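You operate a simulated robot arm through the tools that you are given. There is no shell and no other tool. Be economical: measure what you need, move in short steps, check, and stop when the job is done.

Carry out the task below with a simulated robot arm. There is one attempt and no reset: what you move stays moved.

TASK
Snap each tub's own lid on and slide the tubs up to the pots.
Fine: yellow tub up to the steel pot, green tub up to the red pot, no spill.
Where things are to end (x, y in the base frame): yellow tub within 30 mm of [620, 130]; green tub within 30 mm of [470, 280].

It is judged by the outcome, as a careful person would: the job done as asked, and still so three seconds after it is handed in. It fails if anything else is knocked over, pushed out of place, dropped, spilled or broken. Lids that push on must go on centred and level and be pressed home; caps that screw on are set level and turned clockwise until they are tight.

THE ROBOT
A 6-joint arm with a two-finger parallel gripper, fixed in place. Base frame: the origin is at the foot of the arm, x ahead of it, y to its left, z up. Readings come in mm, degrees, newtons and seconds.
Its first joint turns from -66.0 to 66.0 degrees. Payload 2.7 kg.
Tool frame: the origin (TCP) lies between the finger pads and is the grasp point; the fingertips stand 23 mm ahead of it; z points along the fingers, y is the line along which they close. Largest opening 94 mm; finger width 38, thickness 10; the body of the gripper, 54 by 96 mm, starts 39 mm behind the TCP.
Orientation is that of the tool frame in the base frame, as [roll, pitch, yaw] about the fixed x, y, z axes, in that order (R = Rz(yaw) Ry(pitch) Rx(roll)). With the fingers straight down and closing along the base's y, the tool's x points along the base's -x, its y along +y and its z along -z.

THE INTERFACE
- The arm moves only by the tool move_arm. Its arguments are lists of equal length, an entry for each row: "rot": the turn, a rotation vector about the tool's x, y, z in degrees, a list of three; "linear": the shift along the tool's x, y, z in mm, a list of three; "claw": the closure, from 0 (fully open) to 1 (shut). In form: {"rot": [[wx, wy, wz], ...], "linear": [[tx, ty, tz], ...], "claw": [claw, ...]}. A call has 1 to 10 rows; each row is the pose to reach, as a shift and turn from the pose commanded when the call began, along the tool's axes at that moment. Each row takes 0.2 s and may step no farther than 50 mm and 8.6 degrees from the row before; otherwise, or with a gripper value out of range, the whole call is refused. Where a pose cannot be reached the arm comes as near as it can. A force on the tool above 70 N (or 10 N above the force at the start of the call, whichever is more), or a blocked arm, ends the call early, and 0.2 s more pass. Each finger travels about 45 mm/s and halts on what it meets, pressing with about 33 N; the grip force reading is that of the motor and also rises with nothing between the fingers. The clock runs only during rows and for 0.2 s after the last one: add rows that repeat a pose to give the fingers time. The reply holds the time, the measured pose of the TCP, the force on the tool along the base axes, the opening and the grip force, in the units named above and with some noise, with the torque about the TCP (base axes, N m) and any sound that the robot's microphone picked up.
- Cameras (640 x 400 px; columns grow to the right, rows downward): "scene" is fixed at [67.3, -433, 1400.7]; the picture's right is [0.81, -0.58, 0.00], its down [-0.32, -0.45, -0.83] and it looks along [0.49, 0.68, -0.55] (base axes); focal length 316 px, centre (320, 200). "wrist" rides on the gripper at [86, 16, -74] in the tool frame; the picture's right is [-0.18, 0.98, 0.00], its down [-0.58, -0.11, -0.81] and it looks along [-0.79, -0.15, 0.59] (tool axes); focal length 243 px, centre (320, 200). There is no depth. A picture from a camera that has moved, and an enlarged one, comes with that camera's place and axes in the base frame and with its lens. The place of the scene camera against the robot may be out by one fixed shift of up to 12 mm in any direction.
- snapshot(camera): a new picture of that camera. No time passes.
- inspect(camera, box): a new picture of the part [left, top, right, bottom] of that camera's present view, enlarged. No time passes.
- sign_off(): hands the job in; it is judged then, once.

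Go step by step. Nothing tells you positions but the pictures and the camera data: compare them with the known pose of the tool, close in by small moves and look again before you grip or let go. The budget is 120 turns and 76 pictures, counting those below and the enlarged ones. Unless the task says otherwise, let go and move clear before handing in, and close with one line.

The tools are called after "Emit:" as a command line: name --argument value ..., lists and objects as JSON in quotes. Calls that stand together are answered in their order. move_arm: Moves the arm, as the interface text tells. Its arguments: {"type":"object","properties":{"rot":{"type":"array","items":{"type":"array","items":{"type":"number"}}},"linear":{"type":"array","items":{"type":"array","items":{"type":"number"}}},"claw":{"type":"array","items":{"type":"number"}}},"required":["rot","linear","claw"]} The other tools are called the same way: snapshot (camera) takes a picture; inspect (camera, box) takes an enlarged picture of a part of a camera's view; sign_off () hands the job in.

At the start:

```text
clock: 0.0
ee_pos: [410.3, 120.4, 1121.6]
tool_rot: [179.8, 0.0, -180.0]
force: [0.0, -0.6, -0.3]
moment: [-0.01, 0.02, -0.01]
opening: 93.9
gripper_force: 0.1
```

scene: 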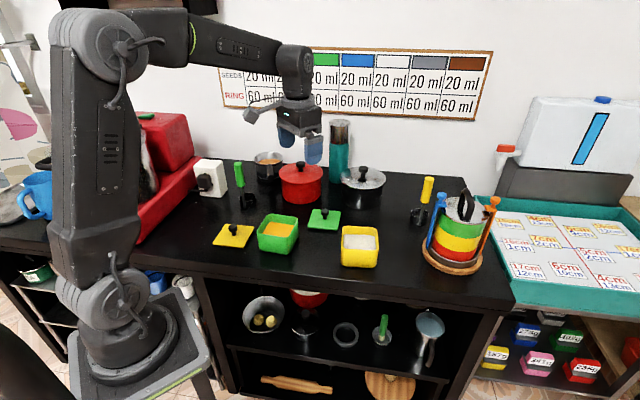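
wrist: 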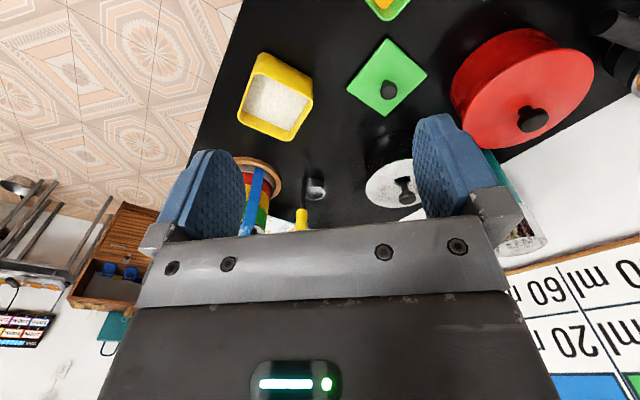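

I place the tubs, lids and pots by triangulating the two views. The counter looks nearer z≈800 than the stated 500, so I'm checking that with enlarged pictures first.

Emit:
inspect --camera "scene" --box '[200, 140, 400, 280]'

Emit:
inspect --camera "wrist" --box '[200, 0, 600, 230]'

```text
2.86 times, centred on (300, 210) of scene
camera zoom: at [67.3, -433.0, 1400.7], right [0.81, -0.58, 0.0], down [-0.32, -0.45, -0.83], along [0.49, 0.68, -0.55], focal length 902 px, centre (377, 171)
```

zoom: 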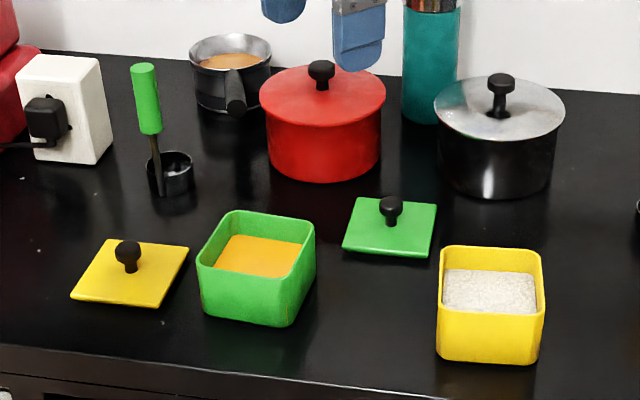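

```text
1.60 times, centred on (400, 115) of wrist
camera zoom: at [323.5, 136.7, 1196.6], right [0.18, 0.98, 0.0], down [0.58, -0.11, 0.81], along [0.79, -0.15, -0.59], focal length 388 px, centre (192, 336)
```

zoom: 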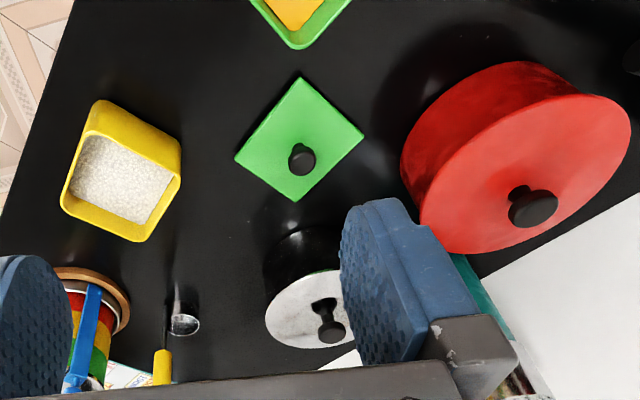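

The lid corners agree in both views only if the counter is at about z=800, not 500, so I'll use 800. Estimates at that height:
- Yellow lid: about (284, 289), yaw 45°
- Green lid: about (542, 202), yaw 45°
- Yellow tub: about (529, 28), yaw about 51°
- Green tub: about (380, 200), yaw about 39°

Next I move high above the yellow lid.

Emit:
move_arm --rot '[[0, 0, 0], [0, 0, 0], [0, 0, 0], [0, 0, 0], [0, 0, 0], [0, 0, 0], [0, 0, 0], [0, 0, 0]]' --linear '[[16, 21, 20], [32, 42, 45], [48, 63, 70], [64, 84, 95], [80, 105, 120], [96, 127, 145], [112, 148, 170], [126, 165, 182]]' --claw '[0, 0, 0, 0, 0, 0, 0, 0]'

Emit:
snapshot --camera "wrist"

Emit:
snapshot --camera "scene"

```text
clock: 1.8
ee_pos: [284.8, 286.0, 938.8]
tool_rot: [179.9, 0.0, 179.9]
force: [-0.7, -0.3, -0.2]
moment: [-0.02, 0.02, 0.01]
opening: 94.1
gripper_force: 0.1
```

```text
71 pictures are left
camera wrist: at [198.0, 302.4, 1014.6], right [0.18, 0.98, 0.0], down [0.58, -0.11, 0.81], along [0.79, -0.15, -0.59], focal length 243 px, centre (320, 200)
```

wrist: 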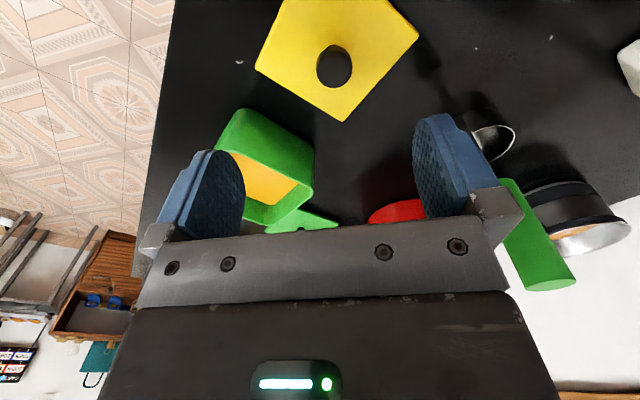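

```text
70 pictures are left
```

scene: 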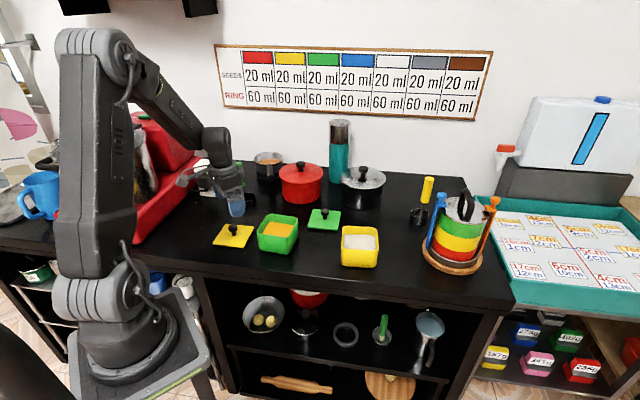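

The yellow knob is at about (282, 297), and the lid yaw is 45°. I go down around the knob and stop just above grip height to look.

Emit:
move_arm --rot '[[0, 0, 0], [0, 0, 0], [0, 0, 0], [0, 0, 0], [0, 0, 0]]' --linear '[[2, 11, 20], [2, 11, 40], [2, 11, 60], [2, 11, 75], [2, 11, 85]]' --claw '[0, 0, 0, 0, 0]'

Emit:
snapshot --camera "wrist"

Emit:
inspect --camera "scene" --box '[190, 160, 310, 260]'

```text
clock: 3.0
ee_pos: [282.4, 296.6, 856.6]
tool_rot: [179.8, 0.0, -180.0]
force: [-0.4, -0.1, -0.8]
moment: [-0.01, -0.01, 0.0]
opening: 93.9
gripper_force: 0.1
```

```text
69 pictures are left
camera wrist: at [195.6, 312.4, 930.6], right [0.18, 0.98, 0.0], down [0.58, -0.11, 0.81], along [0.79, -0.15, -0.59], focal length 243 px, centre (320, 200)
```

wrist: 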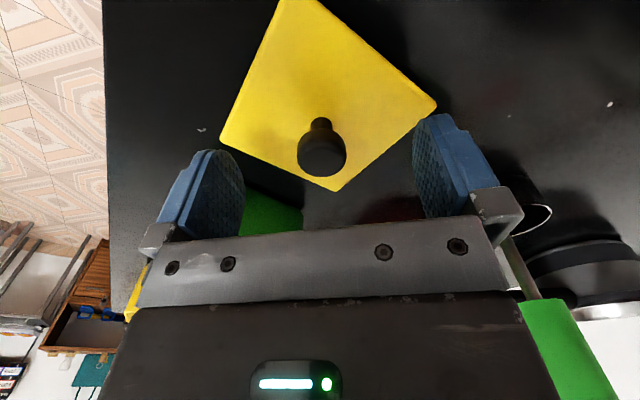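

```text
4.00 times, centred on (250, 210) of scene
camera zoom: at [67.3, -433.0, 1400.7], right [0.81, -0.58, 0.0], down [-0.32, -0.45, -0.83], along [0.49, 0.68, -0.55], focal length 1262 px, centre (600, 160)
```

zoom: 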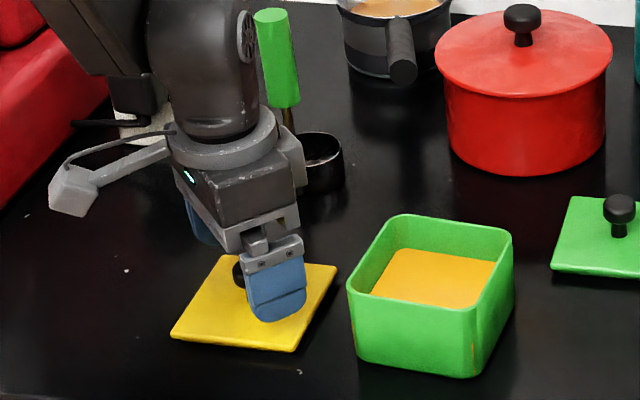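

The knob cap is centred between the fingers at about z=835, with the lid top at about 811. I lower to z≈841 and close.

Emit:
move_arm --rot '[[0, 0, 0], [0, 0, 0], [0, 0, 0], [0, 0, 0], [0, 0, 0], [0, 0, 0], [0, 0, 0], [0, 0, 0]]' --linear '[[0, 1, 8], [0, 1, 15], [0, 1, 15], [0, 1, 15], [0, 1, 15], [0, 1, 15], [0, 1, 15], [0, 1, 15]]' --claw '[0, 0, 0.3, 0.6, 0.9, 1, 1, 1]'

Emit:
snapshot --camera "wrist"

```text
clock: 4.8
ee_pos: [282.8, 298.2, 839.2]
tool_rot: [180.0, 0.0, -180.0]
force: [0.1, -0.9, 0.6]
moment: [-0.01, -0.03, -0.03]
opening: 23.5
gripper_force: 32.8
```

```text
67 pictures are left
camera wrist: at [195.7, 313.6, 914.7], right [0.18, 0.98, 0.0], down [0.58, -0.11, 0.81], along [0.79, -0.15, -0.59], focal length 243 px, centre (320, 200)
```

wrist: 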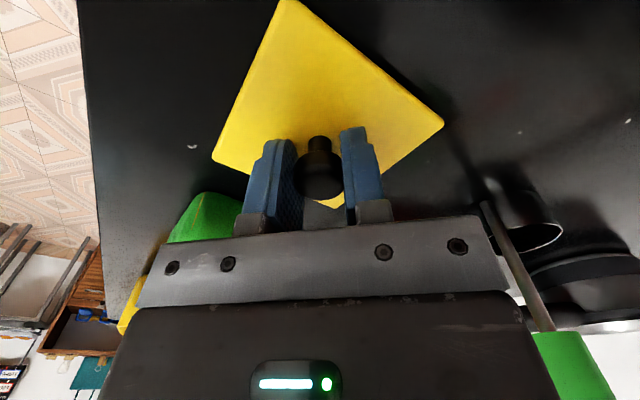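

The yellow knob is held, with the lid at 45° and centred. I lift it and carry it high toward the yellow tub.

Emit:
move_arm --rot '[[0, 0, 0], [0, 0, 0], [0, 0, 0], [0, 0, 0], [0, 0, 0], [0, 0, 0], [0, 0, 0], [0, 0, 0], [0, 0, 0], [0, 0, 0]]' --linear '[[0, 0, -10], [0, 0, -30], [0, 0, -55], [0, 0, -85], [0, 0, -110], [-15, -15, -130], [-35, -38, -140], [-60, -65, -140], [-85, -92, -140], [-105, -113, -140]]' --claw '[1, 1, 1, 1, 1, 1, 1, 1, 1, 1]'

Emit:
snapshot --camera "wrist"

```text
clock: 7.0
ee_pos: [387.5, 184.3, 978.4]
tool_rot: [179.9, 0.0, -179.9]
force: [-0.1, -0.7, 0.1]
moment: [-0.01, -0.02, 0.0]
opening: 23.4
gripper_force: 33.2
```

```text
66 pictures are left
camera wrist: at [300.7, 200.6, 1053.6], right [0.18, 0.98, 0.0], down [0.58, -0.11, 0.81], along [0.79, -0.15, -0.59], focal length 243 px, centre (320, 200)
```

wrist: 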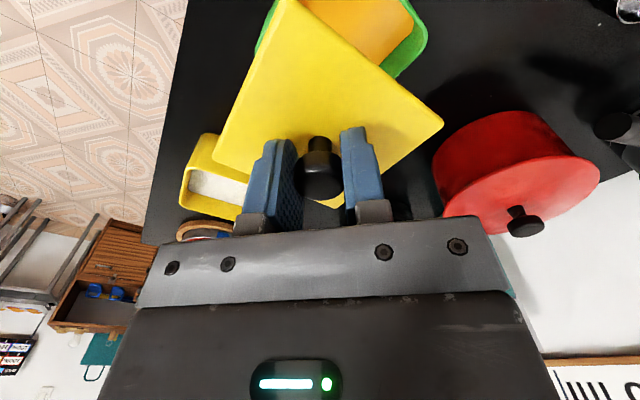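

The lid is level and firmly held. I continue to a hover above the yellow tub, turning about 6° to match its yaw.

Emit:
move_arm --rot '[[0, 0, -1], [0, 0, -2], [0, 0, -3], [0, 0, -4], [0, 0, -5], [0, 0, -6], [0, 0, -6]]' --linear '[[-20, -21, 0], [-45, -48, 0], [-70, -75, 0], [-95, -102, 0], [-120, -129, 0], [-140, -150, 20], [-141, -151, 40]]' --claw '[1, 1, 1, 1, 1, 1, 1]'

Emit:
snapshot --camera "wrist"

Emit:
inspect --camera "scene" --box '[300, 170, 420, 270]'

```text
clock: 8.6
ee_pos: [528.4, 34.3, 938.9]
tool_rot: [179.9, 0.1, -173.9]
force: [-0.3, 0.4, -0.3]
moment: [-0.01, -0.01, 0.0]
opening: 23.5
gripper_force: 33.2
```

```text
65 pictures are left
camera wrist: at [440.4, 40.4, 1014.0], right [0.08, 1.0, 0.0], down [0.59, -0.05, 0.81], along [0.8, -0.06, -0.59], focal length 243 px, centre (320, 200)
```

wrist: 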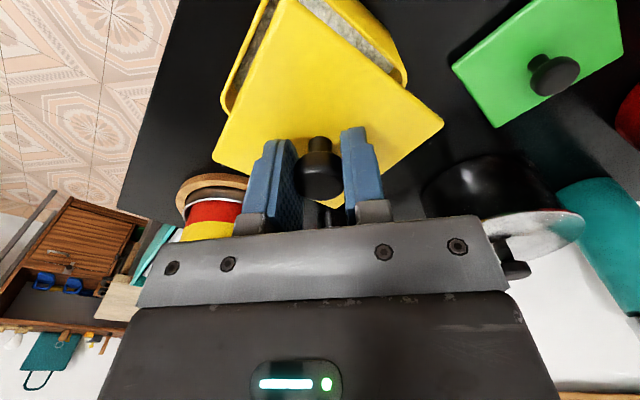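

```text
4.00 times, centred on (360, 220) of scene
camera zoom: at [67.3, -433.0, 1400.7], right [0.81, -0.58, 0.0], down [-0.32, -0.45, -0.83], along [0.49, 0.68, -0.55], focal length 1262 px, centre (160, 120)
```

zoom: 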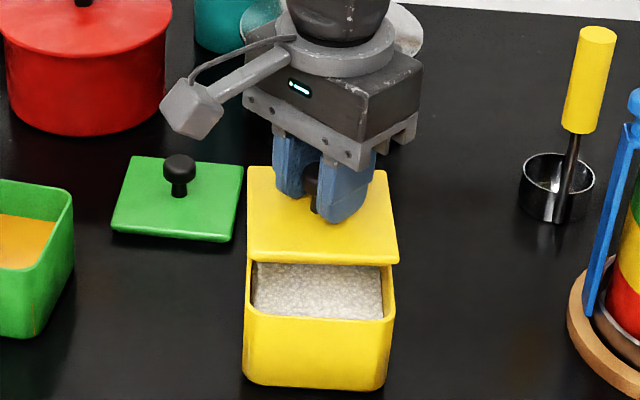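

The hover shows the tub centre at about (529, 30), so I'm off by a few mm. I lower to about 20 mm above seating and look again.

Emit:
move_arm --rot '[[0, 0, 0], [0, 0, 0], [0, 0, 0]]' --linear '[[0, -2, 8], [0, -3, 16], [0, -3.5, 24]]' --claw '[1, 1, 1]'

Emit:
inspect --camera "wrist" --box '[190, 0, 460, 220]'

Emit:
inspect --camera "scene" --box '[330, 205, 390, 275]'

```text
clock: 9.4
ee_pos: [527.3, 29.0, 916.2]
tool_rot: [179.9, 0.0, -173.9]
force: [0.0, 1.1, 0.0]
moment: [0.0, 0.03, 0.0]
opening: 23.4
gripper_force: 32.5
```

```text
1.82 times, centred on (325, 110) of wrist
camera zoom: at [440.2, 36.4, 990.5], right [0.08, 1.0, 0.0], down [0.59, -0.05, 0.81], along [0.8, -0.06, -0.59], focal length 441 px, centre (311, 364)
```

zoom: 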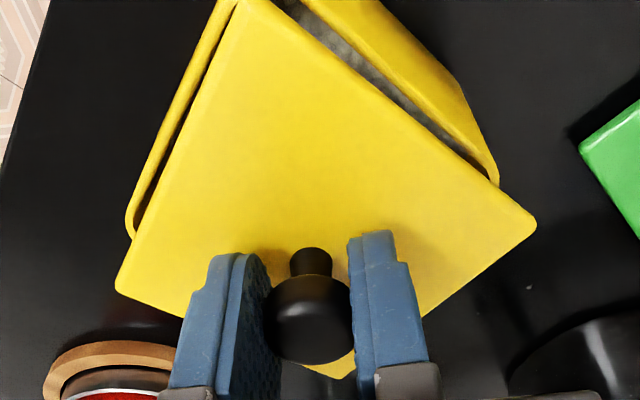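

```text
5.71 times, centred on (360, 240) of scene
camera zoom: at [67.3, -433.0, 1400.7], right [0.81, -0.58, 0.0], down [-0.32, -0.45, -0.83], along [0.49, 0.68, -0.55], focal length 1803 px, centre (91, -29)
```

zoom: 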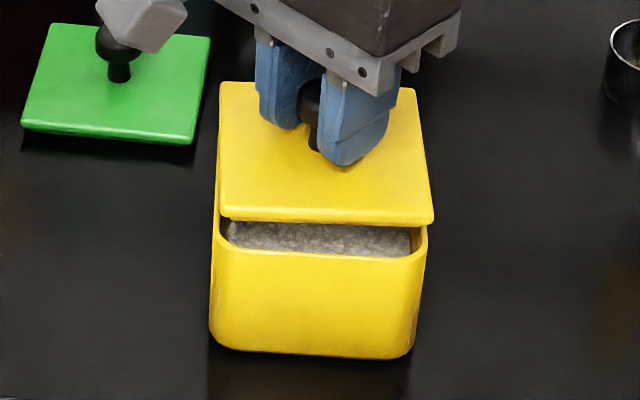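

Tub and lid are aligned to within about 2.5 mm and 2°. I correct both and lower to just above contact.

Emit:
move_arm --rot '[[0, 0, 1], [0, 0, 1.8], [0, 0, 1.8]]' --linear '[[0.7, -2.2, 2], [0.7, -2.2, 6], [0.7, -2.2, 11]]' --claw '[1, 1, 1]'

Emit:
inspect --camera "wrist" --box '[190, 0, 460, 220]'

Emit:
inspect --camera "scene" --box '[330, 205, 390, 275]'

```text
clock: 10.2
ee_pos: [527.4, 27.7, 904.5]
tool_rot: [179.9, -0.1, -175.7]
force: [-0.4, 0.0, -0.4]
moment: [-0.01, 0.01, -0.04]
opening: 23.5
gripper_force: 33.2
```

```text
1.82 times, centred on (325, 110) of wrist
camera zoom: at [440.4, 37.7, 979.6], right [0.11, 0.99, 0.0], down [0.59, -0.07, 0.81], along [0.8, -0.09, -0.59], focal length 441 px, centre (311, 364)
```

zoom: 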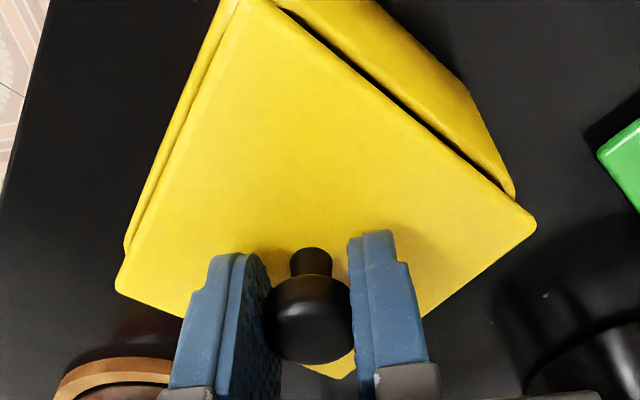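

```text
5.71 times, centred on (360, 240) of scene
camera zoom: at [67.3, -433.0, 1400.7], right [0.81, -0.58, 0.0], down [-0.32, -0.45, -0.83], along [0.49, 0.68, -0.55], focal length 1803 px, centre (91, -29)
```

zoom: 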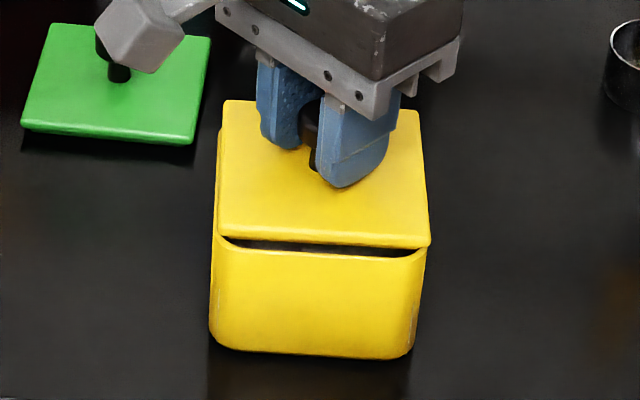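

Alignment is now within about 1 mm. I make a small yaw trim and press down gently, watching the force.

Emit:
move_arm --rot '[[0, 0, 1.2], [0, 0, 1.2], [0, 0, 1.2], [0, 0, 1.2], [0, 0, 1.2]]' --linear '[[0.6, 0.5, 0], [0.6, 0.5, 2], [0.6, 0.5, 4], [0.6, 0.5, 6], [0.6, 0.5, 8]]' --claw '[1, 1, 1, 1, 1]'

Emit:
inspect --camera "wrist" --box '[190, 0, 460, 220]'

Emit:
inspect --camera "scene" --box '[330, 205, 390, 275]'

```text
clock: 11.4
ee_pos: [527.7, 27.5, 899.0]
tool_rot: [179.9, 0.3, -176.9]
force: [-15.8, -6.0, 32.7]
moment: [-0.03, 0.17, 0.01]
opening: 23.7
gripper_force: 32.9
heard: snap
```

```text
1.82 times, centred on (325, 110) of wrist
camera zoom: at [440.0, 39.7, 974.3], right [0.13, 0.99, 0.0], down [0.58, -0.08, 0.81], along [0.8, -0.11, -0.59], focal length 441 px, centre (311, 364)
```

zoom: 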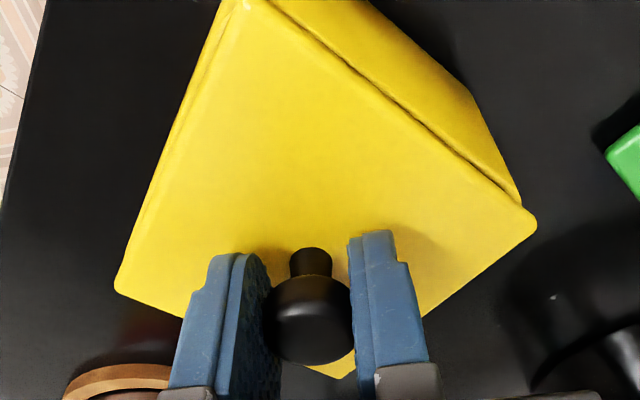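

```text
5.71 times, centred on (360, 240) of scene
camera zoom: at [66.3, -433.2, 1400.7], right [0.81, -0.58, 0.0], down [-0.32, -0.45, -0.83], along [0.49, 0.68, -0.55], focal length 1803 px, centre (91, -29)
```

zoom: 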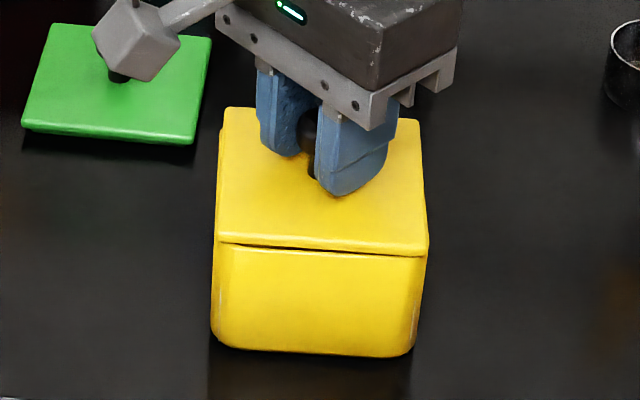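

A snap was heard at 33 N, but a thin dark line remains at the front edge. I press a little further to be sure it is home on all sides.

Emit:
move_arm --rot '[[0, 0, 0], [0, 0, 0], [0, 0, 0]]' --linear '[[0, 0, 1.5], [0, 0, 3], [0, 0, 3]]' --claw '[1, 1, 1]'

Emit:
inspect --camera "scene" --box '[330, 205, 390, 275]'

```text
clock: 12.2
ee_pos: [528.4, 28.4, 896.6]
tool_rot: [179.8, 0.4, -176.9]
force: [-6.9, -9.9, 35.7]
moment: [-0.01, -0.06, -0.02]
opening: 23.3
gripper_force: 32.9
```

```text
5.71 times, centred on (360, 240) of scene
camera zoom: at [66.5, -433.2, 1400.6], right [0.81, -0.58, 0.0], down [-0.32, -0.45, -0.83], along [0.49, 0.68, -0.55], focal length 1803 px, centre (91, -29)
```

zoom: 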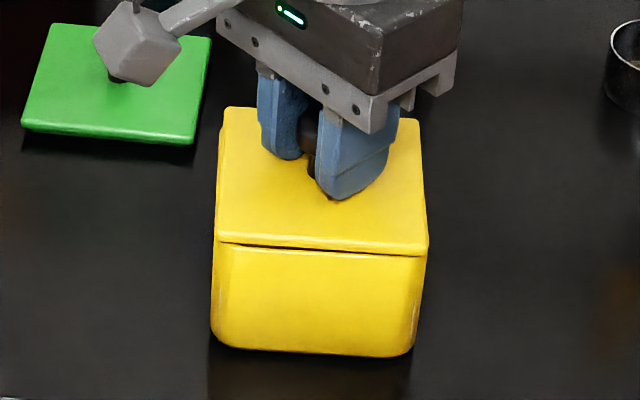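

The fingers slid on the knob at about 36 N, so I can't push harder with this grip. I let go, rise, close the fingers and press on top of the knob instead.

Emit:
move_arm --rot '[[0, 0, 0], [0, 0, 0], [0, 0, 0], [0, 0, 0], [0, 0, 0], [0, 0, 0], [0, 0, 0], [0, 0, 0], [0, 0, 0], [0, 0, 0]]' --linear '[[0, 0, -3], [0, 0, -3], [0, 0, -3], [0, 0, -3], [0, 0, -20], [0, 0, -40], [0, 0, -55], [0, 0, -55], [0, 0, -55], [0, 0, -55]]' --claw '[1, 0.6, 0.4, 0.4, 0.4, 0.4, 0.7, 1, 1, 1]'

Emit:
inspect --camera "wrist" --box '[190, 0, 460, 220]'

Emit:
inspect --camera "scene" --box '[330, 205, 390, 275]'

```text
clock: 14.4
ee_pos: [526.5, 27.7, 948.8]
tool_rot: [180.0, 0.0, -176.9]
force: [0.3, -0.3, 1.0]
moment: [0.01, 0.03, 0.0]
opening: 0.0
gripper_force: 33.5
```

```text
1.82 times, centred on (325, 110) of wrist
camera zoom: at [439.6, 39.8, 1023.8], right [0.13, 0.99, 0.0], down [0.59, -0.08, 0.81], along [0.8, -0.1, -0.59], focal length 441 px, centre (311, 364)
```

zoom: 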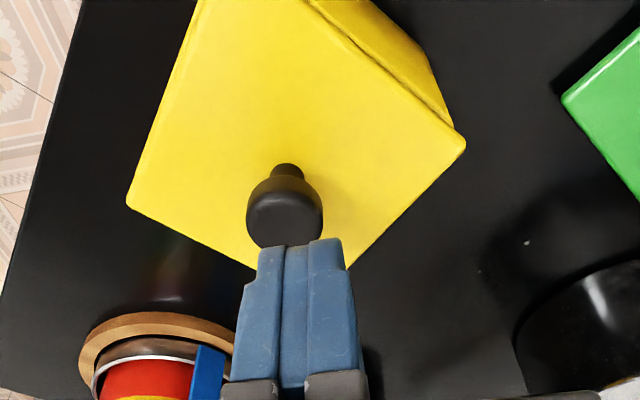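

```text
5.71 times, centred on (360, 240) of scene
camera zoom: at [67.3, -433.0, 1400.7], right [0.81, -0.58, 0.0], down [-0.32, -0.45, -0.83], along [0.49, 0.68, -0.55], focal length 1803 px, centre (91, -29)
```

zoom: 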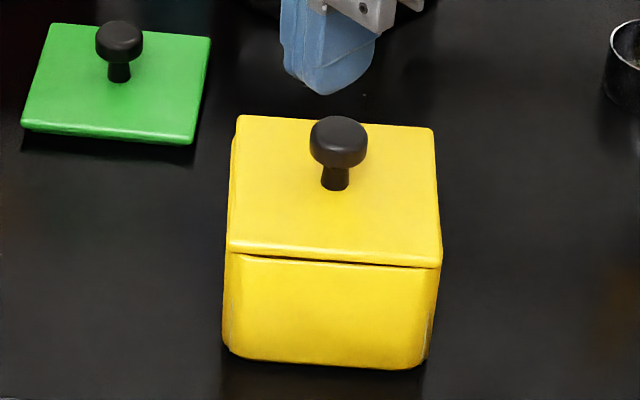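

The tub shifted about 6 mm on release, which does no harm, and the knob is now at about (528, 21). I centre the closed fingers over it and press down with the force guard active.

Emit:
move_arm --rot '[[0, 0, 0], [0, 0, 0], [0, 0, 0], [0, 0, 0], [0, 0, 0], [0, 0, 0], [0, 0, 0], [0, 0, 0]]' --linear '[[-1.6, -6.8, 0], [-1.6, -6.8, 10], [-1.6, -6.8, 16], [-1.6, -6.8, 19], [-1.6, -6.8, 21], [-1.6, -6.8, 23], [-1.6, -6.8, 25], [-1.6, -6.8, 27]]' --claw '[1, 1, 1, 1, 1, 1, 1, 1]'

Emit:
inspect --camera "scene" --box '[330, 205, 390, 275]'

```text
clock: 16.2
ee_pos: [529.5, 21.8, 925.3]
tool_rot: [179.9, 0.3, -176.9]
force: [-16.7, -0.5, 37.4]
moment: [-0.02, 0.48, -0.01]
opening: 0.0
gripper_force: 32.9
```

```text
5.71 times, centred on (360, 240) of scene
camera zoom: at [66.2, -433.0, 1400.7], right [0.81, -0.58, 0.0], down [-0.32, -0.45, -0.83], along [0.49, 0.68, -0.55], focal length 1803 px, centre (91, -29)
```

zoom: 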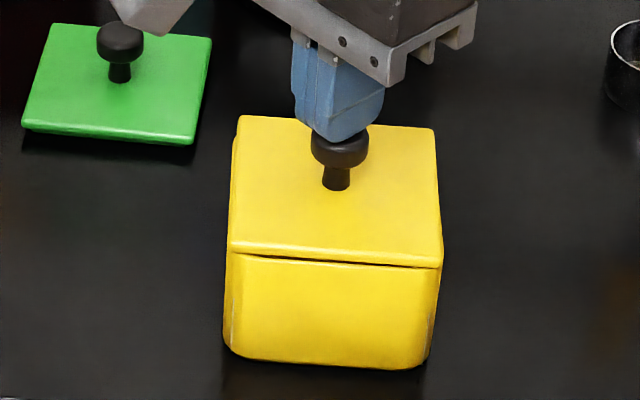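

Contact force is 37 N with no lid movement. I press a bit more, toward 60 N.

Emit:
move_arm --rot '[[0, 0, 0], [0, 0, 0], [0, 0, 0]]' --linear '[[0.5, 0, 1.5], [1, 0, 3], [1, 0, 4]]' --claw '[1, 1, 1]'

Emit:
inspect --camera "scene" --box '[330, 205, 390, 275]'

```text
clock: 17.0
ee_pos: [530.0, 21.8, 925.1]
tool_rot: [179.8, 0.8, -177.0]
force: [-19.2, 1.4, 59.0]
moment: [0.07, 0.88, 0.03]
opening: 0.3
gripper_force: 32.9
```

```text
5.71 times, centred on (360, 240) of scene
camera zoom: at [65.8, -433.0, 1400.8], right [0.81, -0.58, 0.0], down [-0.32, -0.45, -0.83], along [0.49, 0.68, -0.55], focal length 1803 px, centre (91, -29)
```

zoom: 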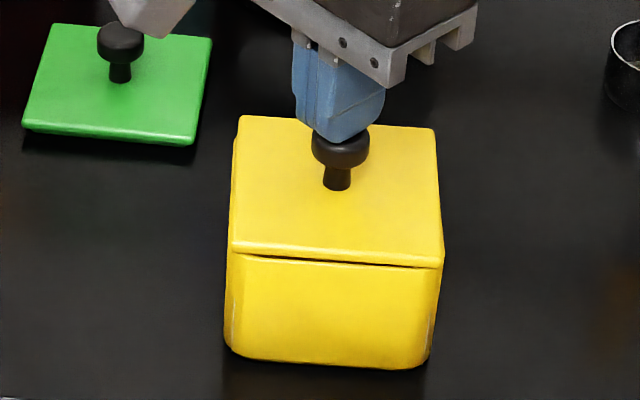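

The lid stays rigid at 59 N, so it is fully home. The green lid is close to the yellow tub's sliding path, so I fit the green lid next and rise and move over it now.

Emit:
move_arm --rot '[[0, 0, 0], [0, 0, 0], [0, 0, 0], [0, 0, 0], [0, 0, 0], [0, 0, 0], [0, 0, 0], [0, 0, 0], [0, 0, 0]]' --linear '[[0, 0, -15], [0, 0, -35], [-4, 25, -40], [-8, 55, -40], [-12, 85, -40], [-17, 115, -40], [-21, 145, -40], [-24, 172, -40], [-25, 181, -40]]' --claw '[1, 1, 0.8, 0.6, 0.4, 0.2, 0, 0, 0]'

Emit:
snapshot --camera "wrist"

Emit:
inspect --camera "scene" --box '[200, 140, 400, 280]'

```text
clock: 19.0
ee_pos: [545.9, 203.9, 956.8]
tool_rot: [179.9, 0.0, -177.0]
force: [-0.1, 0.2, 0.2]
moment: [0.03, 0.0, -0.01]
opening: 94.1
gripper_force: 0.1
```

```text
52 pictures are left
camera wrist: at [457.4, 215.2, 1032.1], right [0.13, 0.99, 0.0], down [0.59, -0.08, 0.81], along [0.8, -0.11, -0.59], focal length 243 px, centre (320, 200)
```

wrist: 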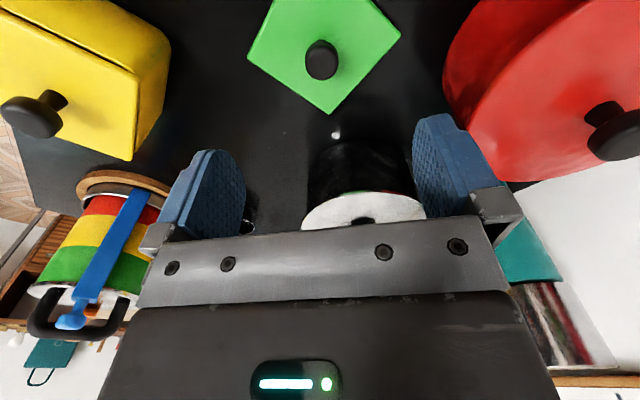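

```text
2.86 times, centred on (300, 210) of scene
camera zoom: at [67.3, -433.0, 1400.7], right [0.81, -0.58, 0.0], down [-0.32, -0.45, -0.83], along [0.49, 0.68, -0.55], focal length 902 px, centre (377, 171)
```

zoom: 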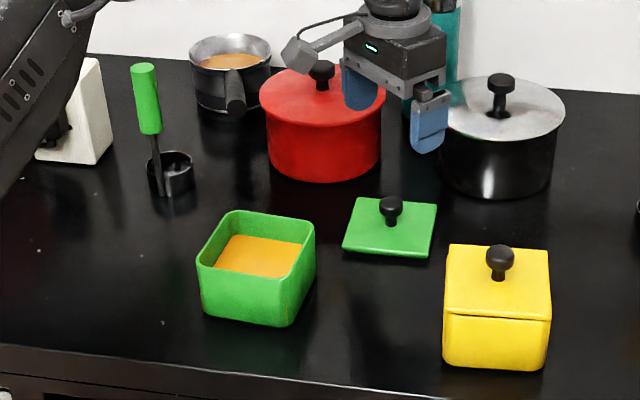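

The green knob is at about (544, 205), almost directly below. I descend to just above grip height and check.

Emit:
move_arm --rot '[[0, 0, 0], [0, 0, 0], [0, 0, 0], [0, 0, 0], [0, 0, 0]]' --linear '[[2, 1, 25], [2, 1, 50], [2, 1, 75], [2, 1, 92], [2, 1, 101]]' --claw '[0, 0, 0, 0, 0]'

Emit:
snapshot --camera "wrist"

```text
clock: 20.2
ee_pos: [540.9, 204.2, 857.9]
tool_rot: [180.0, 0.0, -176.9]
force: [-0.2, 0.3, 0.3]
moment: [-0.02, 0.0, -0.01]
opening: 94.0
gripper_force: 0.0
```

```text
50 pictures are left
camera wrist: at [454.9, 215.8, 932.2], right [0.13, 0.99, 0.0], down [0.59, -0.08, 0.81], along [0.8, -0.11, -0.59], focal length 243 px, centre (320, 200)
```

wrist: 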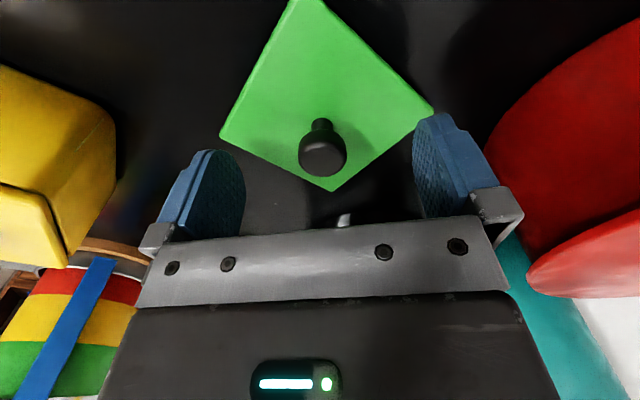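

The view matches the one before the first grip, so I lower and close on the knob.

Emit:
move_arm --rot '[[0, 0, 0], [0, 0, 0], [0, 0, 0], [0, 0, 0], [0, 0, 0], [0, 0, 0], [0, 0, 0], [0, 0, 0]]' --linear '[[0, 1, 8], [0, 1, 16], [0, 1, 16], [0, 1, 16], [0, 1, 16], [0, 1, 16], [0, 1, 16], [0, 1, 16]]' --claw '[0, 0, 0.3, 0.6, 0.9, 1, 1, 1]'

Emit:
inspect --camera "wrist" --box '[190, 0, 460, 220]'

```text
clock: 22.0
ee_pos: [542.2, 205.5, 840.1]
tool_rot: [179.9, 0.0, -176.8]
force: [0.4, 0.3, -1.0]
moment: [0.02, -0.02, 0.0]
opening: 23.5
gripper_force: 33.4
```

```text
1.82 times, centred on (325, 110) of wrist
camera zoom: at [454.4, 217.4, 915.9], right [0.13, 0.99, 0.0], down [0.59, -0.08, 0.81], along [0.8, -0.1, -0.59], focal length 441 px, centre (311, 364)
```

zoom: 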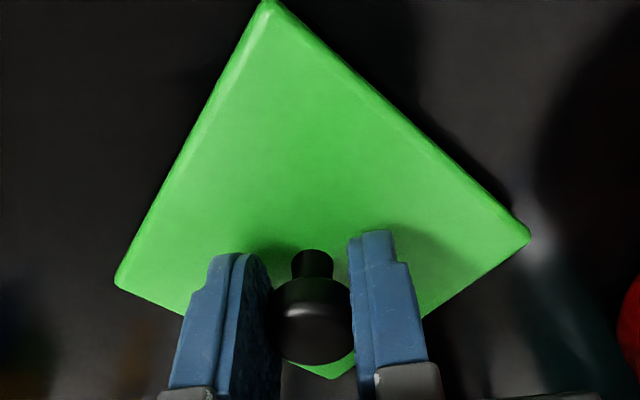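

The green knob is held, with the lid yaw at about 46°. I lift and carry it to a hover over the green tub at about (381, 203), turning about 8°.

Emit:
move_arm --rot '[[0, 0, 0], [0, 0, 0], [0, 0, 0], [0, 0, 0], [0, 0, 1.5], [0, 0, 3], [0, 0, 5], [0, 0, 7], [0, 0, 8], [0, 0, 8]]' --linear '[[0, 0, -10], [0, 0, -35], [0, 0, -65], [3, 0, -95], [30, 1, -110], [65, 2, -110], [100, 4, -110], [135, 5, -110], [158, 6, -105], [161, 6, -97]]' --claw '[1, 1, 1, 1, 1, 1, 1, 1, 1, 1]'

Emit:
inspect --camera "wrist" --box '[190, 0, 460, 220]'

Emit:
inspect --camera "scene" --box '[245, 190, 315, 270]'

```text
clock: 24.2
ee_pos: [379.9, 203.4, 937.9]
tool_rot: [179.9, -0.1, 175.0]
force: [0.0, 0.5, -0.6]
moment: [0.0, 0.0, -0.02]
opening: 23.4
gripper_force: 33.1
```

```text
1.82 times, centred on (325, 110) of wrist
camera zoom: at [295.2, 227.2, 1012.5], right [0.27, 0.96, 0.0], down [0.57, -0.16, 0.81], along [0.78, -0.22, -0.59], focal length 441 px, centre (311, 364)
```

zoom: 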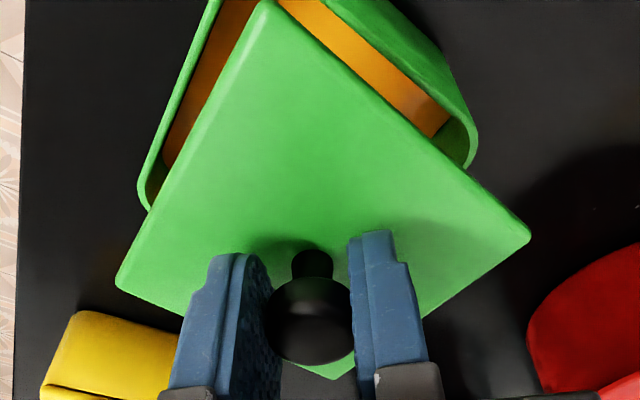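

```text
5.00 times, centred on (280, 230) of scene
camera zoom: at [67.3, -433.0, 1400.7], right [0.81, -0.58, 0.0], down [-0.32, -0.45, -0.83], along [0.49, 0.68, -0.55], focal length 1578 px, centre (520, 50)
```

zoom: 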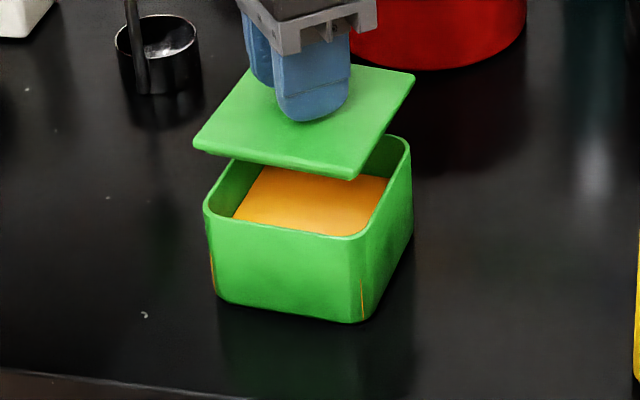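

The green tub is about (−3.6, −3.5) mm from the lid and 0.8° off in yaw. I correct that and lower closer.

Emit:
move_arm --rot '[[0, 0, -0.4], [0, 0, -0.8], [0, 0, -0.8], [0, 0, -0.8]]' --linear '[[1.6, -1.8, 5], [3.3, -3.8, 15], [3.3, -3.8, 25], [3.3, -3.8, 31]]' --claw '[1, 1, 1, 1]'

Emit:
inspect --camera "wrist" --box '[190, 0, 460, 220]'

Emit:
inspect --camera "scene" --box '[245, 190, 315, 270]'

```text
clock: 25.2
ee_pos: [376.5, 199.1, 907.0]
tool_rot: [179.9, 0.0, 175.9]
force: [-0.3, 0.2, 0.1]
moment: [-0.02, 0.01, -0.01]
opening: 23.5
gripper_force: 33.1
```

```text
1.82 times, centred on (325, 110) of wrist
camera zoom: at [290.8, 222.5, 980.9], right [0.25, 0.97, 0.0], down [0.57, -0.15, 0.81], along [0.78, -0.2, -0.59], focal length 441 px, centre (311, 364)
```

zoom: 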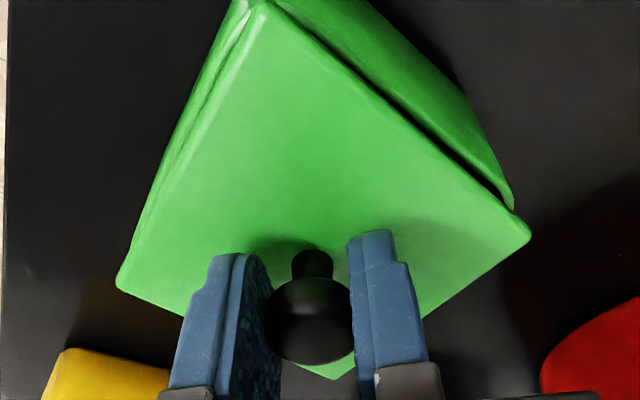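

```text
5.00 times, centred on (280, 230) of scene
camera zoom: at [67.3, -433.0, 1400.7], right [0.81, -0.58, 0.0], down [-0.32, -0.45, -0.83], along [0.49, 0.68, -0.55], focal length 1578 px, centre (520, 50)
```

zoom: 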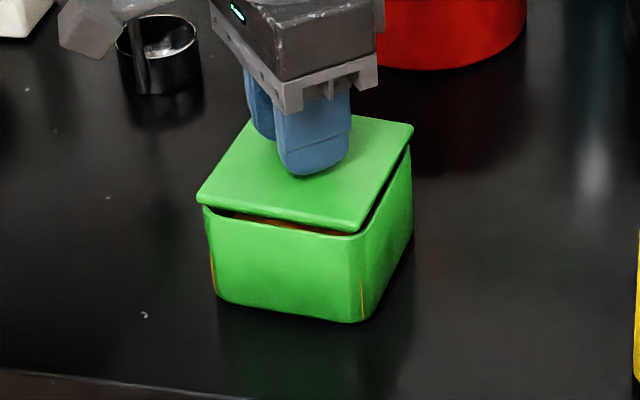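

It's aligned to about 2 mm. I shift +1.8 mm in x with a 0.5° trim, then press down.

Emit:
move_arm --rot '[[0, 0, 0.5], [0, 0, 0.5], [0, 0, 0.5], [0, 0, 0.5]]' --linear '[[-1.8, 0.1, 0], [-1.8, 0.1, 2], [-1.8, 0.1, 4], [-1.8, 0.1, 5]]' --claw '[1, 1, 1, 1]'

Emit:
inspect --camera "wrist" --box '[190, 0, 460, 220]'

Emit:
inspect --camera "scene" --box '[245, 190, 315, 270]'

```text
clock: 26.2
ee_pos: [378.8, 198.8, 903.4]
tool_rot: [179.7, 0.3, 175.3]
force: [-9.3, -2.7, 35.3]
moment: [-0.04, -0.35, -0.04]
opening: 23.9
gripper_force: 33.1
```

```text
1.82 times, centred on (325, 110) of wrist
camera zoom: at [293.8, 222.8, 978.6], right [0.26, 0.96, 0.01], down [0.57, -0.16, 0.81], along [0.78, -0.21, -0.59], focal length 441 px, centre (311, 364)
```

zoom: 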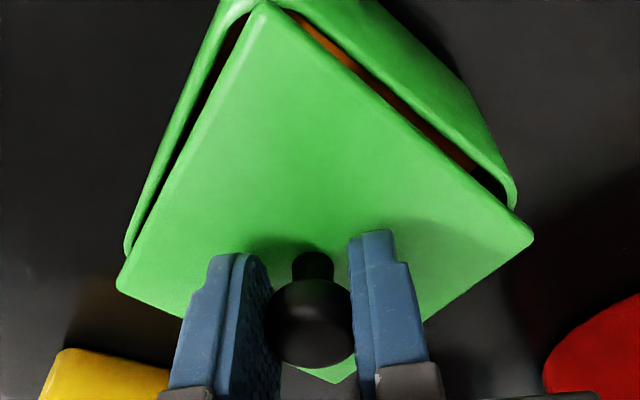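

```text
5.00 times, centred on (280, 230) of scene
camera zoom: at [66.6, -433.3, 1400.6], right [0.81, -0.58, 0.0], down [-0.32, -0.45, -0.83], along [0.49, 0.68, -0.55], focal length 1578 px, centre (520, 50)
```

zoom: 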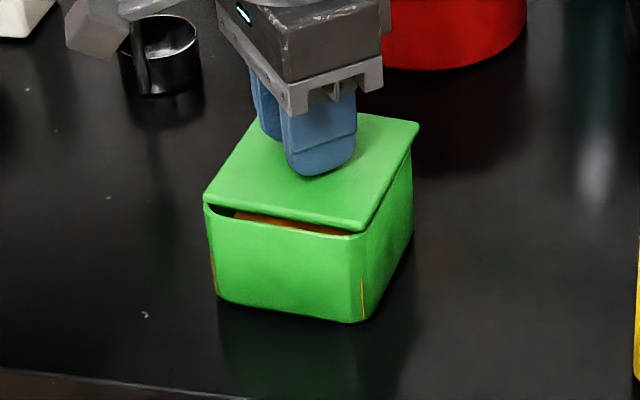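

The lid is riding on the far rim and my last shift went the wrong way, since the earlier view had even edges. I lift off, go back by about 2.5 mm and look before pressing.

Emit:
move_arm --rot '[[0, 0, 0], [0, 0, 0], [0, 0, 0], [0, 0, 0]]' --linear '[[0, 0, -5], [0, 0, -8], [2.4, 0, -8], [2.4, 0, -6]]' --claw '[1, 1, 1, 1]'

Emit:
inspect --camera "wrist" --box '[190, 0, 460, 220]'

Emit:
inspect --camera "scene" --box '[245, 190, 315, 270]'

```text
clock: 27.2
ee_pos: [376.0, 200.5, 907.1]
tool_rot: [179.9, -0.1, 175.4]
force: [0.6, 0.7, 0.2]
moment: [0.0, 0.03, 0.02]
opening: 23.5
gripper_force: 33.1
```

```text
1.82 times, centred on (325, 110) of wrist
camera zoom: at [291.1, 223.4, 982.5], right [0.26, 0.96, 0.0], down [0.57, -0.16, 0.81], along [0.78, -0.21, -0.59], focal length 441 px, centre (311, 364)
```

zoom: 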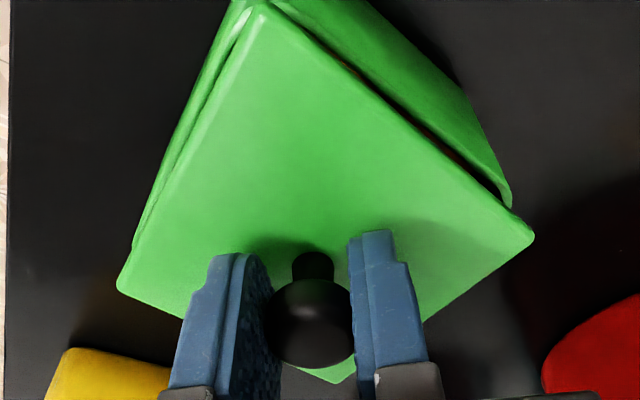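

```text
5.00 times, centred on (280, 230) of scene
camera zoom: at [67.3, -433.0, 1400.7], right [0.81, -0.58, 0.0], down [-0.32, -0.45, -0.83], along [0.49, 0.68, -0.55], focal length 1578 px, centre (520, 50)
```

zoom: 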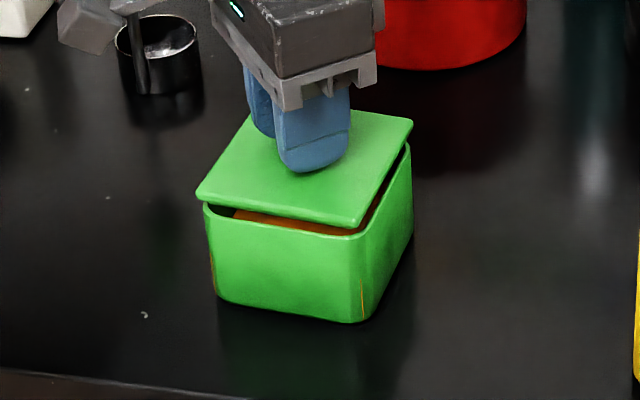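

Triangulating the rim between two wrist frames puts it at z≈866 rather than 860. The lid therefore needs to go about 2 mm further toward −x, so I shift it and press lightly again.

Emit:
move_arm --rot '[[0, 0, 0], [0, 0, 0], [0, 0, 0], [0, 0, 0], [0, 0, 0]]' --linear '[[2, 0, 0], [2, 0, 2], [2, 0, 4], [2, 0, 5.5], [2, 0, 7]]' --claw '[1, 1, 1, 1, 1]'

Emit:
inspect --camera "wrist" --box '[190, 0, 460, 220]'

Emit:
inspect --camera "scene" --box '[245, 190, 315, 270]'

```text
clock: 28.4
ee_pos: [373.8, 199.4, 900.8]
tool_rot: [179.9, 0.1, 175.4]
force: [-0.1, 0.6, 0.4]
moment: [0.01, 0.0, 0.01]
opening: 23.7
gripper_force: 33.1
```

```text
1.82 times, centred on (325, 110) of wrist
camera zoom: at [289.5, 222.8, 975.9], right [0.26, 0.96, 0.0], down [0.57, -0.16, 0.81], along [0.78, -0.21, -0.59], focal length 441 px, centre (311, 364)
```

zoom: 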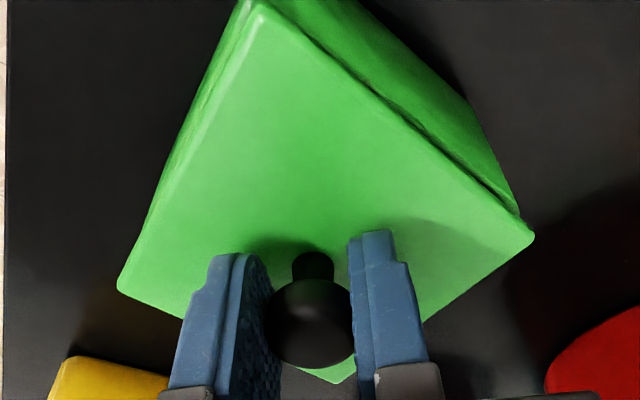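

```text
5.00 times, centred on (280, 230) of scene
camera zoom: at [67.3, -433.0, 1400.7], right [0.81, -0.58, 0.0], down [-0.32, -0.45, -0.83], along [0.49, 0.68, -0.55], focal length 1578 px, centre (520, 50)
```

zoom: 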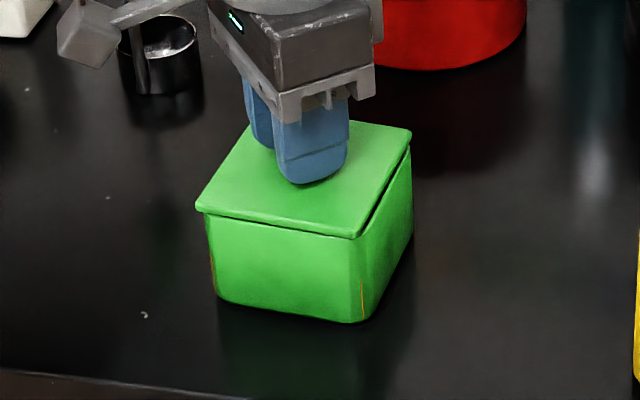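

No contact force yet and the edges look nearly even. Laterally the lid sits about 1 mm to the left, so I trim slightly and continue pressing.

Emit:
move_arm --rot '[[0, 0, 0], [0, 0, 0], [0, 0, 0], [0, 0, 0]]' --linear '[[-0.6, -0.5, 0], [-0.6, -0.5, 1.5], [-0.6, -0.5, 3], [-0.6, -0.5, 4.5]]' --claw '[1, 1, 1, 1]'

Emit:
inspect --camera "wrist" --box '[190, 0, 460, 220]'

Emit:
inspect --camera "scene" --box '[245, 190, 315, 270]'

```text
clock: 29.4
ee_pos: [376.7, 199.3, 898.8]
tool_rot: [179.8, 0.3, 175.4]
force: [-4.7, 2.0, 36.5]
moment: [-0.01, -0.14, 0.0]
opening: 23.7
gripper_force: 32.8
heard: snap
```

```text
1.82 times, centred on (325, 110) of wrist
camera zoom: at [291.0, 223.1, 973.3], right [0.26, 0.97, 0.01], down [0.57, -0.16, 0.81], along [0.78, -0.21, -0.59], focal length 441 px, centre (311, 364)
```

zoom: 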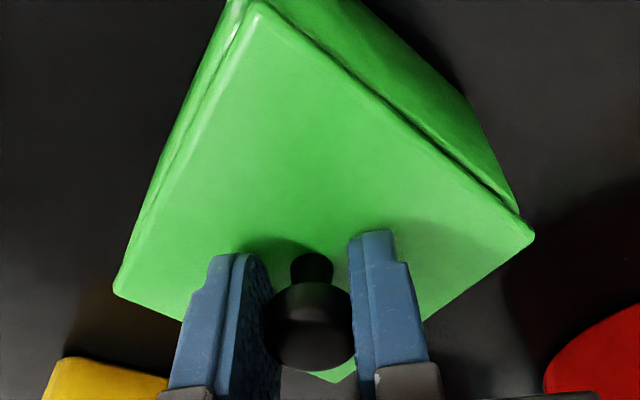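

```text
5.00 times, centred on (280, 230) of scene
camera zoom: at [66.7, -433.2, 1400.7], right [0.81, -0.58, 0.0], down [-0.32, -0.45, -0.83], along [0.49, 0.68, -0.55], focal length 1578 px, centre (520, 50)
```

zoom: 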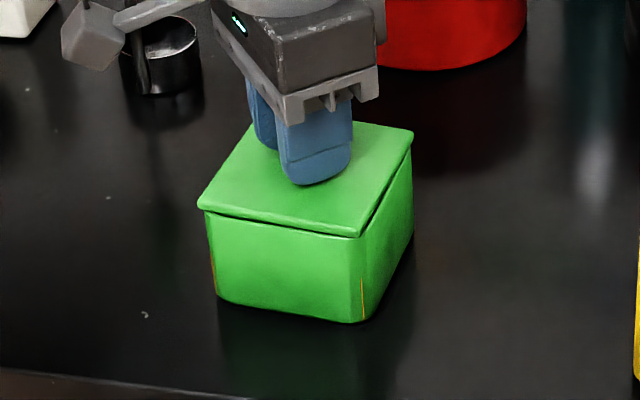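

The green lid snapped on. As with the yellow one, I release, close the fingers above the knob and press it home.

Emit:
move_arm --rot '[[0, 0, 0], [0, 0, 0], [0, 0, 0], [0, 0, 0], [0, 0, 0], [0, 0, 0], [0, 0, 0], [0, 0, 0], [0, 0, 0], [0, 0, 0]]' --linear '[[0, 0, -2.5], [0, 0, -2.5], [0, 0, -2.5], [0, 0, -2.5], [0, 0, -20], [0, 0, -40], [0, 0, -52], [0, 0, -52], [0, 0, -52], [0, 0, -52]]' --claw '[1, 0.7, 0.5, 0.5, 0.5, 0.5, 0.7, 1, 1, 1]'

Emit:
inspect --camera "wrist" --box '[190, 0, 460, 220]'

Emit:
inspect --camera "scene" --box '[245, 190, 315, 270]'

```text
clock: 31.6
ee_pos: [375.7, 197.8, 947.5]
tool_rot: [179.9, 0.0, 175.4]
force: [0.6, 0.3, 0.3]
moment: [-0.02, 0.01, -0.01]
opening: 0.0
gripper_force: 33.2
```

```text
1.82 times, centred on (325, 110) of wrist
camera zoom: at [291.3, 222.0, 1023.0], right [0.26, 0.96, 0.0], down [0.57, -0.16, 0.81], along [0.78, -0.21, -0.59], focal length 441 px, centre (311, 364)
```

zoom: 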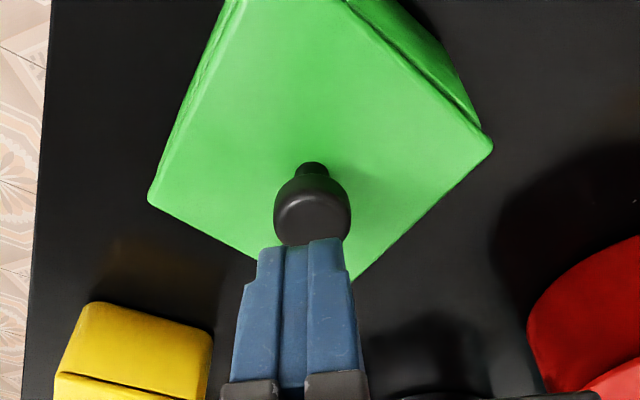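

```text
5.00 times, centred on (280, 230) of scene
camera zoom: at [67.3, -433.0, 1400.7], right [0.81, -0.58, 0.0], down [-0.32, -0.45, -0.83], along [0.49, 0.68, -0.55], focal length 1578 px, centre (520, 50)
```

zoom: 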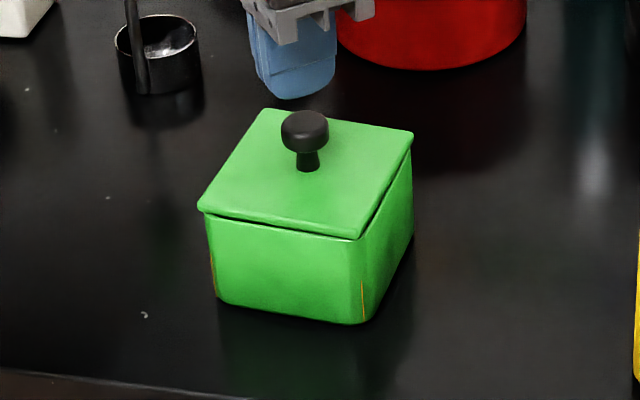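

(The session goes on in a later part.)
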